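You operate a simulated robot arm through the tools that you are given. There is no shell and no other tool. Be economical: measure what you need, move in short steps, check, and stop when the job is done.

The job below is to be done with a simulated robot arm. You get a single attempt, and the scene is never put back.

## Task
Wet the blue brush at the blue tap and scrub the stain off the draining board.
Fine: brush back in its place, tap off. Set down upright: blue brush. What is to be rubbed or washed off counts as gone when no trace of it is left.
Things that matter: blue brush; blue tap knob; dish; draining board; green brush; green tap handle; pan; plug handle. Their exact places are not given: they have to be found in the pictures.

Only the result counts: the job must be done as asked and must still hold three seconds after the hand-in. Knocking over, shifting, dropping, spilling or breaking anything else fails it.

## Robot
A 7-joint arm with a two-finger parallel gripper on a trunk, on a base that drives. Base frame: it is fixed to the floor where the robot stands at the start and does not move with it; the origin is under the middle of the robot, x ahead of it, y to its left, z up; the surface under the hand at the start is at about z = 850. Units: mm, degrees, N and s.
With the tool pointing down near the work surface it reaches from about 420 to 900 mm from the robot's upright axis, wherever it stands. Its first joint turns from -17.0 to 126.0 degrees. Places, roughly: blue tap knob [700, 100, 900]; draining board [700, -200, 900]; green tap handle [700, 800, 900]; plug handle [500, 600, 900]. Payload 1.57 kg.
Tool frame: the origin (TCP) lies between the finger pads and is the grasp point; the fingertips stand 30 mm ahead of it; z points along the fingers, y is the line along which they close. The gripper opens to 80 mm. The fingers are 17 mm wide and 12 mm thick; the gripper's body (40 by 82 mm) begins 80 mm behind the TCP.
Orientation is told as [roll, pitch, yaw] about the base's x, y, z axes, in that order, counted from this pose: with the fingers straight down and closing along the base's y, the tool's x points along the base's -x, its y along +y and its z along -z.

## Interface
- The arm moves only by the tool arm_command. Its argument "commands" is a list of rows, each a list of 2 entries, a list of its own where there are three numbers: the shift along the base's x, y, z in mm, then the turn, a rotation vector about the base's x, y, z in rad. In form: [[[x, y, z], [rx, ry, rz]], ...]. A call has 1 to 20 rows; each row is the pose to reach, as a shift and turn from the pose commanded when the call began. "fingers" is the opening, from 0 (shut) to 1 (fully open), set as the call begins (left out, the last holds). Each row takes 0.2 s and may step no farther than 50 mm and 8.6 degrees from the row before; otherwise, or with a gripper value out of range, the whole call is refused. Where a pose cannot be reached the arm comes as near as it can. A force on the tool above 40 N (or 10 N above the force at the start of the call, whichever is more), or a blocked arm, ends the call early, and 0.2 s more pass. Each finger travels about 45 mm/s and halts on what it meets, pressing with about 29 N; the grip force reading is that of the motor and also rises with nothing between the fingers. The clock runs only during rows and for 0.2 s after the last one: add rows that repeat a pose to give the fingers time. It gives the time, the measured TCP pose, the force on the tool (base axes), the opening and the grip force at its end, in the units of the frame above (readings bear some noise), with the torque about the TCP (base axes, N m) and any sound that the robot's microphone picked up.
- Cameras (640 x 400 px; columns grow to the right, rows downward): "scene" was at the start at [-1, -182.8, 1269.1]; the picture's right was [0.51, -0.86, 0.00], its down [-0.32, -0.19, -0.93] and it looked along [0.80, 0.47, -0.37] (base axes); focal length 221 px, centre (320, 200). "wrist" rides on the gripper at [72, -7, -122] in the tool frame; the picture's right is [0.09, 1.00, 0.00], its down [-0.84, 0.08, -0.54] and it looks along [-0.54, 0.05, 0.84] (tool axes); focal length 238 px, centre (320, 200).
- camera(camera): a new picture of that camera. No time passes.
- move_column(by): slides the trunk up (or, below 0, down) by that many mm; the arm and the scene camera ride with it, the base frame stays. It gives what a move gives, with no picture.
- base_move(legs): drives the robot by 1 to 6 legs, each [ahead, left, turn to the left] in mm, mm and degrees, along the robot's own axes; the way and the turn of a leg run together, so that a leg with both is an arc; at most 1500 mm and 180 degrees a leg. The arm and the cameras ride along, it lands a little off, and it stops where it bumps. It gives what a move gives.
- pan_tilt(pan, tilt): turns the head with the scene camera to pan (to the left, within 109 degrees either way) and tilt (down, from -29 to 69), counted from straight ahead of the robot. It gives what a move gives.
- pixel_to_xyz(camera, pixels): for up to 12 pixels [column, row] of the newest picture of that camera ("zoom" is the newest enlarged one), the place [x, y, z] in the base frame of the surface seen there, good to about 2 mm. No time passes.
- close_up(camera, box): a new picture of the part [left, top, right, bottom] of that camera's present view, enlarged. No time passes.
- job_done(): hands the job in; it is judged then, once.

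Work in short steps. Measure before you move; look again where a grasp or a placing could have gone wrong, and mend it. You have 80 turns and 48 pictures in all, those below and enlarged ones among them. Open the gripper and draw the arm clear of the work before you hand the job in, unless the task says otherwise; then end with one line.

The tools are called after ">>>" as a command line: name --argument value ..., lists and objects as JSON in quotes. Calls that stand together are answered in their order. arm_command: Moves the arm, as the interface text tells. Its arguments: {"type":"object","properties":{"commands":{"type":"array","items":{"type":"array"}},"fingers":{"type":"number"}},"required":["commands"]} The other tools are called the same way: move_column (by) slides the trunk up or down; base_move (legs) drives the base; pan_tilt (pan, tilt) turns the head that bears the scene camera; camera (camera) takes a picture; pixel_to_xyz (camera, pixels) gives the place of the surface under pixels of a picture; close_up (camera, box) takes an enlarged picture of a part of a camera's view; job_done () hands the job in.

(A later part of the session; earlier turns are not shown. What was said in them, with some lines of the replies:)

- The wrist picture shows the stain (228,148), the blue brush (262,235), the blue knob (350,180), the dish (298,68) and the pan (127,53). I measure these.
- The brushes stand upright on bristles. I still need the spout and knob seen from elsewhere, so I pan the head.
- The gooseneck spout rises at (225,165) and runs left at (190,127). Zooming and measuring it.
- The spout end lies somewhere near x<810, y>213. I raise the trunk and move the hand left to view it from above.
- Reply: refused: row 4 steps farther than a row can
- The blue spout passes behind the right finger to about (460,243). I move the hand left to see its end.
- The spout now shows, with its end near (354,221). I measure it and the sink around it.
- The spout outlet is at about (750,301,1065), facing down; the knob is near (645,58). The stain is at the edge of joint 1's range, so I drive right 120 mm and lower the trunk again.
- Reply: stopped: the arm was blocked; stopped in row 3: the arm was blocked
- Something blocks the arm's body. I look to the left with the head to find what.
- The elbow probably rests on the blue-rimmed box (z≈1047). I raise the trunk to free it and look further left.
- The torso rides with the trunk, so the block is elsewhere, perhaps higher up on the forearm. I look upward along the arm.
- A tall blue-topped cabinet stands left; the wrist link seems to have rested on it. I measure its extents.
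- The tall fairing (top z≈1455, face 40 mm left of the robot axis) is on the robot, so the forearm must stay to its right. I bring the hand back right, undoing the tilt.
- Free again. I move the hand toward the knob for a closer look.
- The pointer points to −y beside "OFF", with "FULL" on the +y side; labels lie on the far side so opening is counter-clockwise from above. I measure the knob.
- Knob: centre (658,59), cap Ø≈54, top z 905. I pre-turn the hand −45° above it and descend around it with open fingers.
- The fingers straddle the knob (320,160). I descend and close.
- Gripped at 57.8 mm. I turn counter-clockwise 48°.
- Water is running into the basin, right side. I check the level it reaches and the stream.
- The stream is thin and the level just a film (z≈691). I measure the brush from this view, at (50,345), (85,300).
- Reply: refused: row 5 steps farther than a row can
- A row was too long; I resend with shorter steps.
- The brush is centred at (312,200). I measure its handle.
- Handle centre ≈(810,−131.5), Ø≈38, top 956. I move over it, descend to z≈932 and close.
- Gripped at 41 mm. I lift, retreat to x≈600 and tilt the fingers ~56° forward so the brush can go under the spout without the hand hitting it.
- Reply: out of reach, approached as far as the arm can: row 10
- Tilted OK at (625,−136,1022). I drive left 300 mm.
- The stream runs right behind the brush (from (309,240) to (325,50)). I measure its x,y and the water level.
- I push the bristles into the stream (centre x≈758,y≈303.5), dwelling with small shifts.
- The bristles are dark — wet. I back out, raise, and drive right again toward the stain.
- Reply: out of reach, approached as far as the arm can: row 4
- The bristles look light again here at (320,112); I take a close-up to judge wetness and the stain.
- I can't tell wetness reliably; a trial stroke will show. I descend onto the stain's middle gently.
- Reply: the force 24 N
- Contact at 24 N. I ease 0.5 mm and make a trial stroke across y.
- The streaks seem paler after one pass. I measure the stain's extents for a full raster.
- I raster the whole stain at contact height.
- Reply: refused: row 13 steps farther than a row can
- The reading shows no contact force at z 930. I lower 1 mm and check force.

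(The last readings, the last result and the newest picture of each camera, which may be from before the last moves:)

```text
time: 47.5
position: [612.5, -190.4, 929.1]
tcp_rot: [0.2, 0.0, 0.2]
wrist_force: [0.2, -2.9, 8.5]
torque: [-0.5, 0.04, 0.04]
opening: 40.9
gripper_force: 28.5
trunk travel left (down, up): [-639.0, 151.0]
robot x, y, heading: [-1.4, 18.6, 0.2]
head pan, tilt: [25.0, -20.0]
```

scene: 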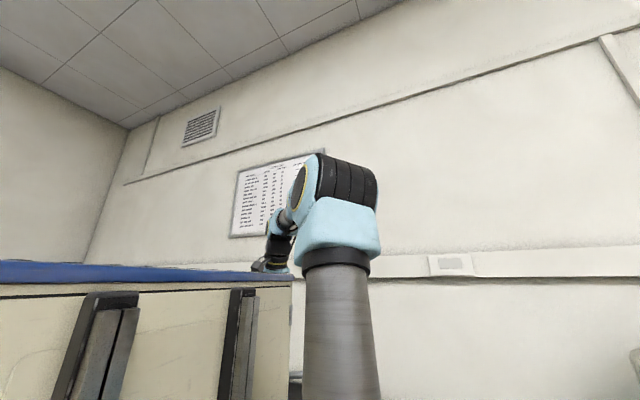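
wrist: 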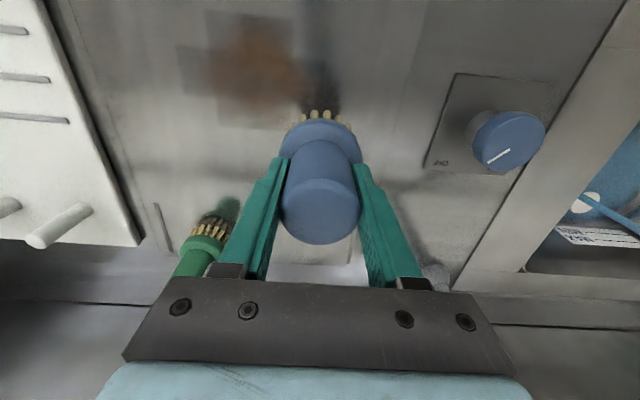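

Contact 8.5 N. I raster the near half of the stain with 0.3 mm more.

>>> arm_command --commands '[[[0, 25, -0.3], [0, 0, 0]], [[0, 52, -0.3], [0, 0, 0]], [[-15, 52, -0.3], [0, 0, 0]], [[-15, 25, -0.3], [0, 0, 0]], [[-15, -5, -0.3], [0, 0, 0]], [[-15, -35, -0.3], [0, 0, 0]], [[-15, -62, -0.3], [0, 0, 0]], [[-15, -87, -0.3], [0, 0, 0]], [[-30, -87, -0.3], [0, 0, 0]], [[-30, -60, -0.3], [0, 0, 0]], [[-30, -30, -0.3], [0, 0, 0]], [[-30, 0, -0.3], [0, 0, 0]], [[-30, 30, -0.3], [0, 0, 0]], [[-30, 52, -0.3], [0, 0, 0]], [[0, 52, -0.3], [0, 0, 0]], [[15, 30, -0.3], [0, 0, 0]], [[15, 0, -0.3], [0, 0, 0]], [[15, -30, -0.3], [0, 0, 0]], [[15, -60, -0.3], [0, 0, 0]], [[15, -87, -0.3], [0, 0, 0]]]'

>>> arm_command --commands '[[[18, 0, 0], [0, 0, 0]], [[18, 30, 0], [0, 0, 0]], [[18, 60, 0], [0, 0, 0]], [[18, 90, 0], [0, 0, 0]], [[18, 115, 0], [0, 0, 0]], [[18, 139, 0], [0, 0, 0]], [[35, 139, 0], [0, 0, 0]], [[35, 110, 0], [0, 0, 0]], [[35, 80, 0], [0, 0, 0]], [[35, 50, 0], [0, 0, 0]], [[35, 20, 0], [0, 0, 0]], [[35, 0, 0], [0, 0, 0]], [[49, 0, 0], [0, 0, 0]], [[49, 30, 0], [0, 0, 0]], [[49, 60, 0], [0, 0, 0]], [[49, 90, 0], [0, 0, 0]], [[49, 120, 0], [0, 0, 0]], [[49, 139, 0], [0, 0, 0]], [[49, 145, 45], [0, 0, 0]], [[49, 145, 80], [0, 0, 0]]]'

>>> camera --camera "wrist"

>>> close_up --camera "wrist" --box '[150, 0, 360, 140]'

```text
time: 51.6
position: [626.9, -275.9, 928.2]
tcp_rot: [0.1, 0.2, 0.2]
wrist_force: [-0.6, 0.2, 0.2]
torque: [0.0, 0.02, -0.02]
opening: 40.6
gripper_force: 28.8
trunk travel left (down, up): [-639.0, 151.0]
robot x, y, heading: [3.2, 16.8, 0.0]
head pan, tilt: [25.0, -20.0]
```

```text
time: 55.9
position: [675.0, -133.0, 1009.4]
tcp_rot: [0.2, 0.3, 0.2]
wrist_force: [0.1, 0.2, -0.9]
torque: [0.01, -0.02, 0.0]
opening: 40.6
gripper_force: 29.2
trunk travel left (down, up): [-639.0, 151.0]
robot x, y, heading: [0.7, 17.2, 0.1]
head pan, tilt: [25.0, -20.0]
```

```text
19 pictures are left
```

wrist: 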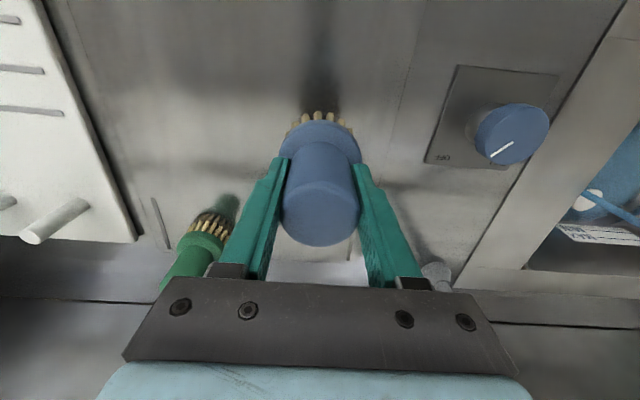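

```text
2.86 times, centred on (255, 70) of wrist
```

zoom: 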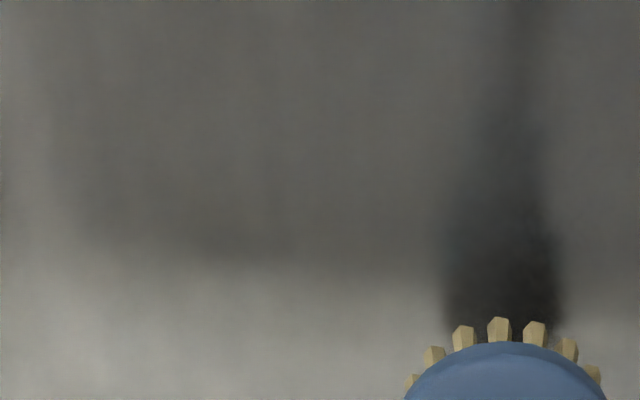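

No trace of the stain remains. I return the brush to its place (810.5,−131.3), lowering gently.

>>> arm_command --commands '[[[45, 0.5, 0], [0, 0, 0]], [[90, 1, 0], [0, 0, 0]], [[135.5, 1.7, 0], [0, 0, 0]], [[135.5, 1.7, -40], [0, 0, 0]], [[135.5, 1.7, -65], [0, 0, 0]], [[135.5, 1.7, -75], [0, 0, 0]], [[135.5, 1.7, -78], [0, 0, 0]], [[135.5, 1.7, -80], [0, 0, 0]]]'

>>> camera --camera "wrist"

```text
time: 57.6
position: [811.3, -131.6, 930.4]
tcp_rot: [0.2, 0.0, 0.1]
wrist_force: [-4.1, -1.9, 19.4]
torque: [-0.57, 0.51, 0.02]
opening: 40.2
gripper_force: 28.7
trunk travel left (down, up): [-639.0, 151.0]
robot x, y, heading: [0.9, 17.5, 0.2]
head pan, tilt: [25.0, -20.0]
```

```text
17 pictures are left
```

wrist: 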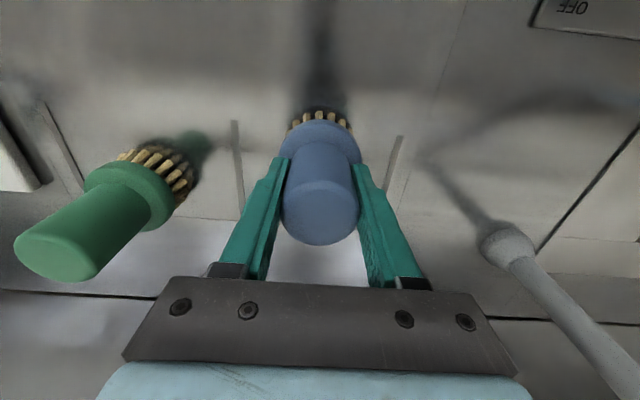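

Contact made, view matches the original grasp picture. I release and rise.

>>> arm_command --commands '[[[0, 0, 0], [0, 0, 0]], [[0, 0, 0], [0, 0, 0]], [[0, 0, 0], [0, 0, 0]], [[0, 0, 0], [0, 0, 0]], [[0, 0, 40], [0, 0, 0]], [[0, 0, 80], [0, 0, 0]], [[-30, 10, 105], [0, 0, 0]], [[-70, 10, 105], [0, 0, 0]]]' --fingers 1

>>> camera --camera "wrist"

```text
time: 59.5
position: [742.5, -121.0, 1034.0]
tcp_rot: [0.2, 0.3, 0.3]
wrist_force: [0.5, -0.1, -0.2]
torque: [0.0, 0.04, 0.0]
opening: 79.9
gripper_force: 0.1
trunk travel left (down, up): [-639.0, 151.0]
robot x, y, heading: [-3.9, 18.1, 0.3]
head pan, tilt: [25.0, -20.0]
```

```text
16 pictures are left
```

wrist: 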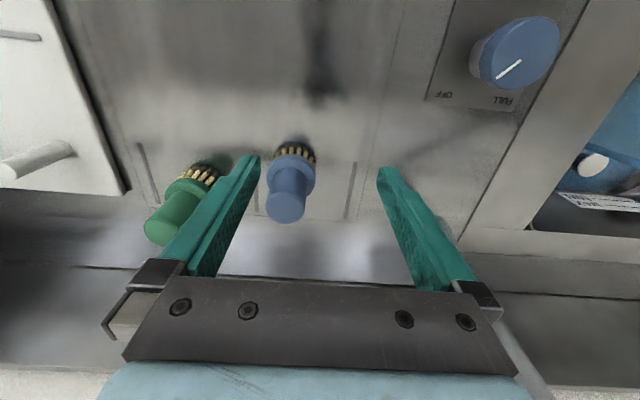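

The brush stands upright between its marks. Next I go to the knob (659,59) to turn it off, checking the brush spot meanwhile.

>>> pixel_to_xyz --camera "wrist" --pixels '[[285, 210], [268, 205], [305, 205], [286, 198], [288, 182]]'

>>> arm_command --commands '[[[-20, 40, 0], [0, 0, 0.01]], [[-40, 80, 0], [0, 0, 0.02]], [[-60, 120, 0], [0, 0, 0.04]], [[-75, 155, 0], [0, 0, 0.05]], [[-83.5, 180.3, 0], [0, 0, 0.05]], [[-83.5, 180.3, -40], [0, 0, 0.05]], [[-83.5, 180.3, -80], [0, 0, 0.05]]]'

>>> camera --camera "wrist"

```text
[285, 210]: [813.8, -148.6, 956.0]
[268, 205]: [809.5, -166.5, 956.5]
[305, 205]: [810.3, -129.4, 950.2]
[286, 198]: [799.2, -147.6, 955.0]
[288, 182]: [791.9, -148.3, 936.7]
```

```text
time: 61.0
position: [656.5, 60.8, 953.8]
tcp_rot: [0.2, 0.2, 3.0]
wrist_force: [1.0, -1.2, 0.3]
torque: [0.0, 0.01, -0.01]
opening: 79.8
gripper_force: 0.0
trunk travel left (down, up): [-639.0, 151.0]
robot x, y, heading: [-0.6, 17.1, 0.1]
head pan, tilt: [25.0, -20.0]
```

```text
15 pictures are left
```

wrist: 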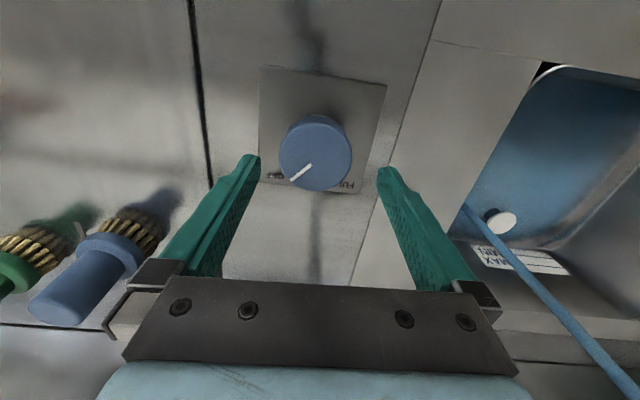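

The tap is still running; the brush reads y≈−148, about 17 mm off, which I'll fix after. First I grip the knob.

>>> arm_command --commands '[[[1, -1, -30], [0, 0, 0]], [[1, -1, -59], [0, 0, 0]]]'

>>> arm_command --commands '[[[0, 0, 0], [0, 0, 0]], [[0, 0, 0], [0, 0, 0]], [[0, 0, 0], [0, 0, 0]]]' --fingers 0.5

>>> arm_command --commands '[[[0, 0, 0], [0, 0, -0.14]], [[0, 0, 0], [0, 0, -0.28]], [[0, 0, 0], [0, 0, -0.42]], [[0, 0, 0], [0, 0, -0.56]], [[0, 0, 0], [0, 0, -0.7]], [[0, 0, 0], [0, 0, -0.84]]]'

>>> camera --camera "wrist"

```text
time: 61.6
position: [659.8, 60.7, 894.6]
tcp_rot: [0.2, 0.2, 3.1]
wrist_force: [-0.3, -0.2, -0.1]
torque: [-0.01, -0.03, 0.0]
opening: 79.8
gripper_force: 0.0
trunk travel left (down, up): [-639.0, 151.0]
robot x, y, heading: [-4.5, 20.1, -0.0]
head pan, tilt: [25.0, -20.0]
```

```text
time: 62.5
position: [659.5, 59.0, 894.4]
tcp_rot: [0.1, 0.2, 3.1]
wrist_force: [1.0, -12.2, -1.4]
torque: [-0.66, -0.36, -0.05]
opening: 58.1
gripper_force: 27.4
trunk travel left (down, up): [-639.0, 151.0]
robot x, y, heading: [-0.6, 18.8, 0.1]
head pan, tilt: [25.0, -20.0]
```

```text
time: 63.9
position: [660.4, 58.2, 893.9]
tcp_rot: [0.1, 0.3, -45.2]
wrist_force: [-3.2, -17.8, 2.7]
torque: [-0.33, -0.45, 0.03]
opening: 57.8
gripper_force: 44.7
trunk travel left (down, up): [-639.0, 151.0]
robot x, y, heading: [2.2, 19.8, -0.2]
head pan, tilt: [25.0, -20.0]
```

```text
14 pictures are left
```

wrist: 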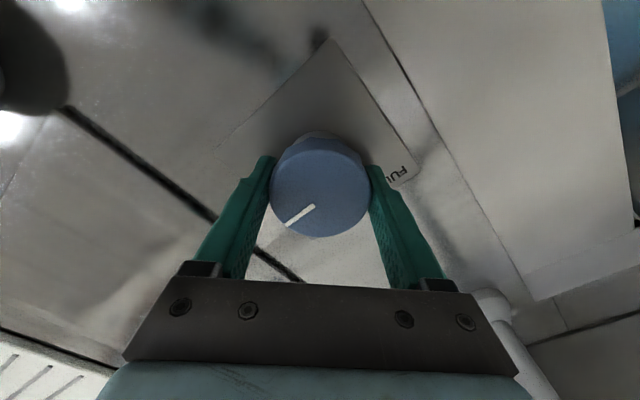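

The knob is turned back to its starting angle. I release, rise, turn back and look for the stream.

>>> arm_command --commands '[[[0, 0, 0], [0, 0, 0]], [[0, 0, 0], [0, 0, 0]], [[0, 0, 0], [0, 0, 0]], [[0, 0, 45], [0, 0, 0]], [[0, 0, 90], [0, 0, 0.14]], [[-10, 0, 130], [0, 0, 0.28]], [[-20, 0, 140], [0, 0, 0.42]], [[-30, 0, 140], [0, 0, 0.56]], [[-40, 0, 140], [0, 0, 0.7]], [[-50, 0, 140], [0, 0, 0.785]]]' --fingers 1

>>> camera --camera "wrist"

```text
time: 66.0
position: [610.4, 58.3, 1035.0]
tcp_rot: [0.2, 0.2, 0.1]
wrist_force: [0.2, -0.2, -0.4]
torque: [0.01, 0.02, -0.01]
opening: 80.0
gripper_force: 0.2
trunk travel left (down, up): [-639.0, 151.0]
robot x, y, heading: [2.4, 19.9, 0.5]
head pan, tilt: [25.0, -20.0]
```

```text
13 pictures are left
```

wrist: 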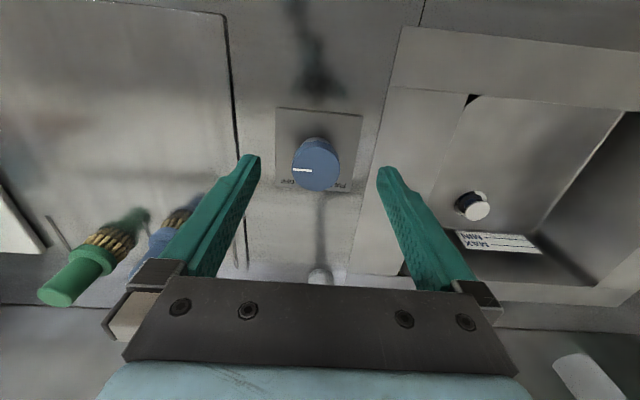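

Tap is off and the stain area clean. Now I go look at the brush's exact position.

>>> arm_command --commands '[[[25, -40, 0], [0, 0, 0]], [[50, -80, 0], [0, 0, 0]], [[75, -120, 0], [0, 0, 0]], [[100, -160, 0], [0, 0, 0]], [[122, -195, 0], [0, 0, 0]]]'

>>> close_up --camera "wrist" --box '[220, 100, 420, 280]'

>>> camera --camera "wrist"

>>> pixel_to_xyz --camera "zoom" --pixels '[[320, 200], [300, 200], [340, 200], [320, 240], [320, 260], [320, 150]]'

```text
time: 67.2
position: [733.1, -138.3, 1033.5]
tcp_rot: [0.2, 0.2, -0.1]
wrist_force: [-0.5, 0.6, 0.6]
torque: [-0.07, -0.05, 0.0]
opening: 80.0
gripper_force: 0.1
trunk travel left (down, up): [-639.0, 151.0]
robot x, y, heading: [2.6, 20.6, -0.1]
head pan, tilt: [25.0, -20.0]
```

```text
2.22 times, centred on (320, 190) of wrist
```

zoom: 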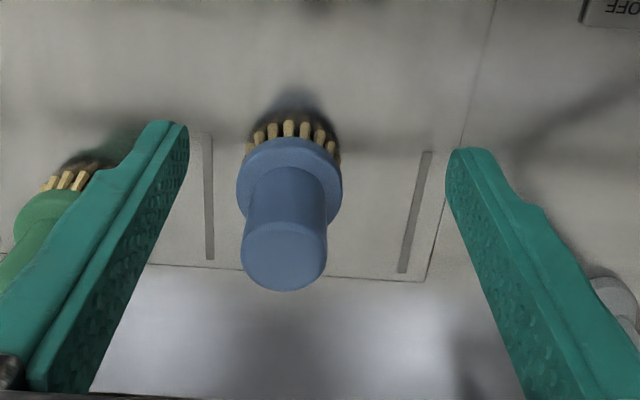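

```text
11 pictures are left
```

wrist: 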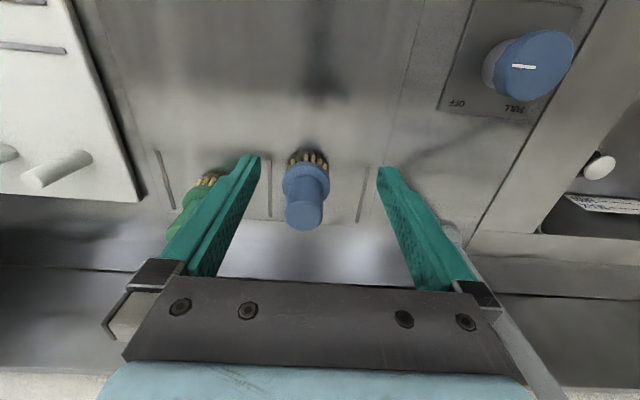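

```text
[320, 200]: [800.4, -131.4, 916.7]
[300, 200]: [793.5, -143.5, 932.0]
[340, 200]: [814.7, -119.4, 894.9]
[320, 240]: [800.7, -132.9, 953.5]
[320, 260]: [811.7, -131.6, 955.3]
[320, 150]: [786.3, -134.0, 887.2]
```

The brush sits at y≈−148, upright but ~16 mm off from centre of its marks. I regrasp it centred at (812,−148.5).

>>> arm_command --commands '[[[40, -5, 0], [0, 0, 0]], [[79, -10.2, 0], [0, 0, 0]], [[79, -10.2, -45], [0, 0, 0]], [[79, -10.2, -80], [0, 0, 0]], [[79, -10.2, -101], [0, 0, 0]]]' --fingers 1

>>> camera --camera "wrist"

```text
time: 68.5
position: [809.9, -147.2, 932.5]
tcp_rot: [0.2, 0.2, -0.1]
wrist_force: [-0.1, -0.8, -1.3]
torque: [0.02, 0.0, 0.0]
opening: 80.1
gripper_force: 0.0
trunk travel left (down, up): [-639.0, 151.0]
robot x, y, heading: [-0.3, 16.4, -0.1]
head pan, tilt: [25.0, -20.0]
```

```text
10 pictures are left
```

wrist: 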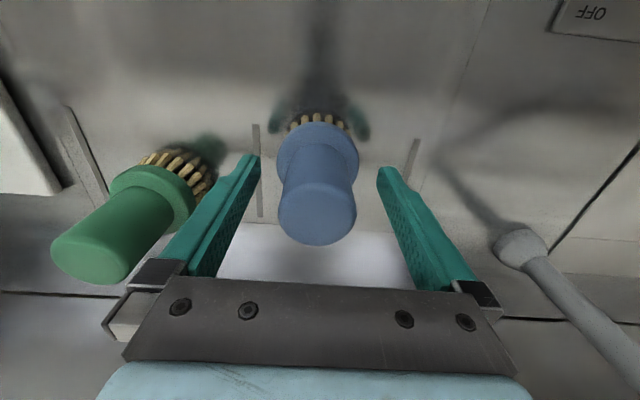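

Centred between the fingers. I measure the marks at (257,170) and (413,155), then close.

>>> pixel_to_xyz --camera "wrist" --pixels '[[256, 130], [259, 200], [418, 145], [410, 170], [318, 122], [303, 200], [337, 200], [318, 210]]'

>>> arm_command --commands '[[[0, 0, 0], [0, 0, 0]], [[0, 0, 0], [0, 0, 0]], [[0, 0, 0], [0, 0, 0]], [[0, 0, 0], [0, 0, 0]]]' --fingers 0.45

```text
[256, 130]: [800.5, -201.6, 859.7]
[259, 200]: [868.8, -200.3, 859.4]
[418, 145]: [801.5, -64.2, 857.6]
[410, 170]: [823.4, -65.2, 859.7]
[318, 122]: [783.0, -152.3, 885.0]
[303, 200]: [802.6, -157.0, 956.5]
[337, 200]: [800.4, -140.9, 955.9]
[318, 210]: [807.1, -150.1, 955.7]
```

```text
time: 69.5
position: [810.5, -147.7, 931.3]
tcp_rot: [0.2, 0.2, 0.0]
wrist_force: [0.7, -0.6, 0.2]
torque: [-0.11, 0.02, 0.01]
opening: 40.6
gripper_force: 28.4
trunk travel left (down, up): [-639.0, 151.0]
robot x, y, heading: [-0.3, 18.2, -0.1]
head pan, tilt: [25.0, -20.0]
```

Gripped. Marks' middle is y≈−133; I lift 8 mm, shift +15.7 in y and lower to light contact.

>>> arm_command --commands '[[[0, 0, 8], [0, 0, 0]], [[0, 8, 8], [0, 0, 0]], [[0, 15.7, 8], [0, 0, 0]], [[0, 15.7, 8], [0, 0, 0]], [[0, 15.7, 3], [0, 0, 0]], [[0, 15.7, 1], [0, 0, 0]], [[0, 15.7, 0], [0, 0, 0]]]'

>>> camera --camera "wrist"

```text
time: 71.0
position: [809.5, -129.3, 932.3]
tcp_rot: [0.2, 0.2, 0.0]
wrist_force: [-0.6, -0.7, -1.2]
torque: [0.02, 0.0, 0.01]
opening: 40.6
gripper_force: 29.0
trunk travel left (down, up): [-639.0, 151.0]
robot x, y, heading: [-1.7, 17.5, 0.1]
head pan, tilt: [25.0, -20.0]
```

```text
9 pictures are left
```

wrist: 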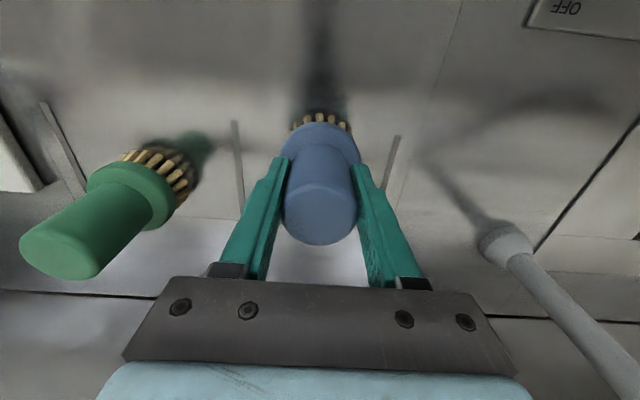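

Aligned as originally. No contact yet; I lower 1 mm finely.

>>> arm_command --commands '[[[0, 0, -0.4], [0, 0, 0]], [[0, 0, -0.8], [0, 0, 0]], [[0, 0, -0.8], [0, 0, 0]]]'

```text
time: 71.8
position: [811.7, -130.7, 933.6]
tcp_rot: [0.2, 0.2, 0.1]
wrist_force: [-0.3, -1.4, 1.8]
torque: [-0.14, 0.05, 0.01]
opening: 40.8
gripper_force: 29.1
trunk travel left (down, up): [-639.0, 151.0]
robot x, y, heading: [-0.2, 17.0, 0.3]
head pan, tilt: [25.0, -20.0]
```

Light contact (1.8 N). I open just slightly first (to ~50 mm) and look whether the brush stays.

>>> arm_command --commands '[[[0, 0, 0], [0, 0, 0]], [[0, 0, 0], [0, 0, 0]]]' --fingers 0.65

>>> camera --camera "wrist"

```text
time: 72.5
position: [810.4, -129.6, 933.0]
tcp_rot: [0.3, 0.2, 0.0]
wrist_force: [0.4, 0.0, 0.1]
torque: [0.0, -0.02, 0.02]
opening: 52.2
gripper_force: 0.0
trunk travel left (down, up): [-639.0, 151.0]
robot x, y, heading: [-2.4, 21.7, -0.2]
head pan, tilt: [25.0, -20.0]
```

```text
8 pictures are left
```

wrist: 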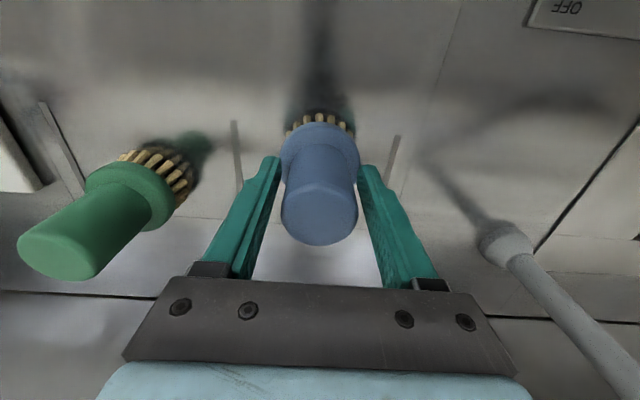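

The brush stays in place. I open fully, rise straight up and retreat back.

>>> arm_command --commands '[[[0, 0, 0], [0, 0, 0]], [[0, 0, 0], [0, 0, 0]], [[0, 0, 0], [0, 0, 0]], [[0, 0, 40], [0, 0, 0]], [[0, 0, 80], [0, 0, 0]], [[0, 0, 110], [0, 0, 0]], [[-40, 0, 120], [0, 0, 0]], [[-80, 0, 120], [0, 0, 0]]]' --fingers 1

>>> camera --camera "wrist"

>>> pixel_to_xyz --camera "wrist" --pixels '[[309, 215], [295, 210], [325, 210], [309, 205], [309, 185]]'

```text
time: 74.2
position: [731.2, -131.2, 1051.1]
tcp_rot: [0.2, 0.2, -0.2]
wrist_force: [0.3, 0.1, -0.6]
torque: [-0.03, 0.03, 0.0]
opening: 80.1
gripper_force: 0.0
trunk travel left (down, up): [-639.0, 151.0]
robot x, y, heading: [-0.2, 15.4, -0.1]
head pan, tilt: [25.0, -20.0]
```

```text
7 pictures are left
```

wrist: 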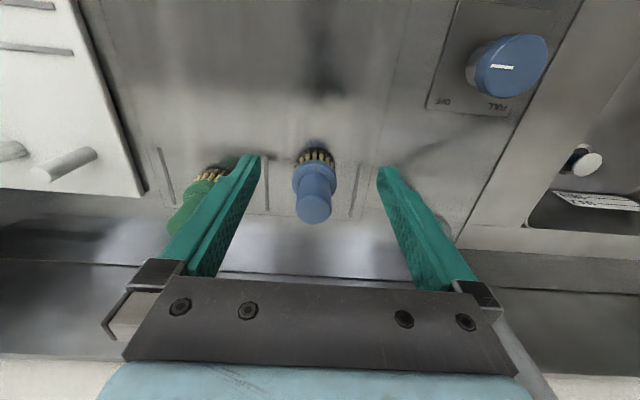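

```text
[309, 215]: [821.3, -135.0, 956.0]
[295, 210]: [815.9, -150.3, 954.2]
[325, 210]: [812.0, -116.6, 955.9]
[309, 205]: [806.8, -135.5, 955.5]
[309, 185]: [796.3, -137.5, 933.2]
```

The brush is centred between its marks (y≈−132). I retreat and take an overall picture to verify board, tap and others.

>>> arm_command --commands '[[[-40, 0, 30], [0, 0, 0]], [[-80, 10, 60], [0, 0, 0]], [[-120, 20, 90], [0, 0, 0]], [[-160, 30, 120], [0, 0, 0]], [[-200, 30, 145], [0, 0, 0]], [[-235, 30, 170], [0, 0, 0]]]'

>>> camera --camera "wrist"

>>> close_up --camera "wrist" --box '[120, 80, 320, 270]'

```text
refused: row 2 steps farther than a row can; nothing moved
```

```text
6 pictures are left
```

wrist: 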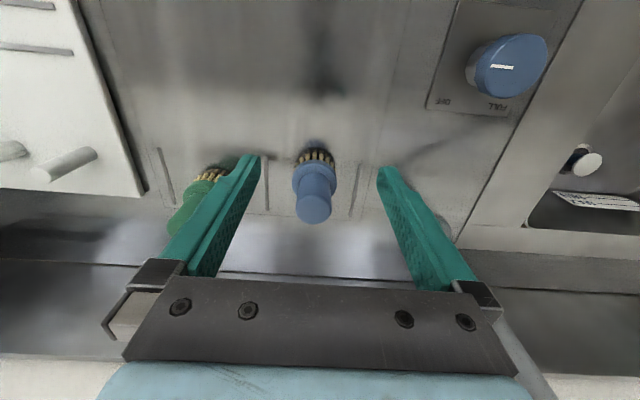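

```text
2.11 times, centred on (220, 175) of wrist
```

zoom: 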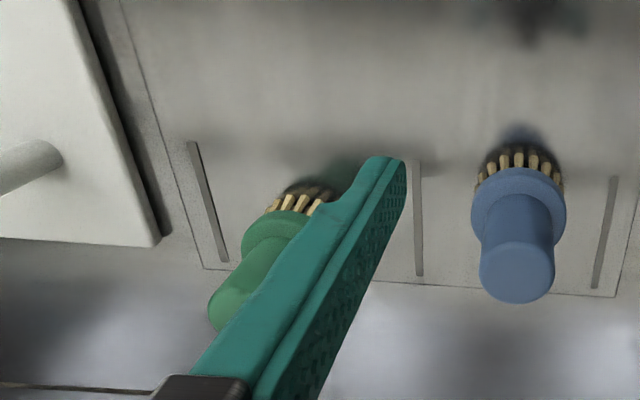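

A row was too long; I resend with smaller steps.

>>> arm_command --commands '[[[-35, 0, 25], [0, 0, 0]], [[-70, 5, 50], [0, 0, 0]], [[-105, 10, 75], [0, 0, 0]], [[-140, 15, 100], [0, 0, 0]], [[-175, 20, 125], [0, 0, 0]], [[-210, 25, 150], [0, 0, 0]], [[-230, 30, 175], [0, 0, 0]]]'

>>> camera --camera "wrist"

>>> close_up --camera "wrist" --box '[180, 80, 360, 260]'

```text
time: 75.8
position: [501.2, -100.1, 1227.5]
tcp_rot: [0.1, 0.2, 0.0]
wrist_force: [0.3, 0.1, 0.1]
torque: [0.01, 0.0, -0.02]
opening: 80.2
gripper_force: 0.1
trunk travel left (down, up): [-639.0, 151.0]
robot x, y, heading: [1.1, 22.8, 0.1]
head pan, tilt: [25.0, -20.0]
```

```text
4 pictures are left
```

wrist: 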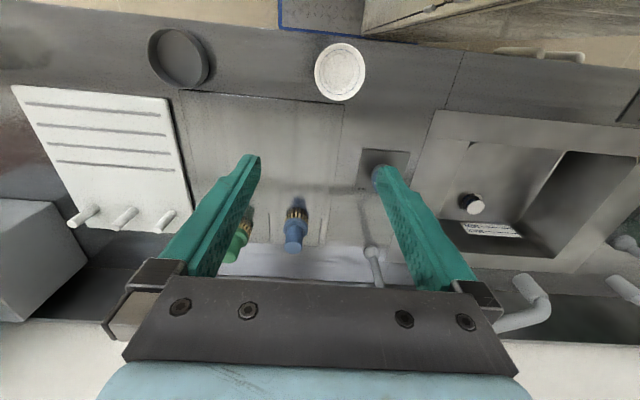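

```text
2.22 times, centred on (270, 170) of wrist
```

zoom: 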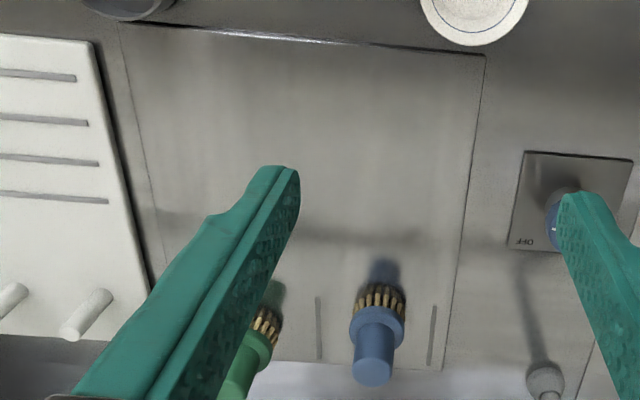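

The board is clean, the tap is off, the blue brush stands upright in its place, and the dish, pan and green brush look untouched. I hand in.

>>> job_done

```text
The job is handed in.
```

I wet the blue brush at the blue tap and scrubbed the draining board; the last pictures show no trace of the stain. I handed the job in with the tap off and the brush upright between its marks, possibly about 5 mm from its starting spot.
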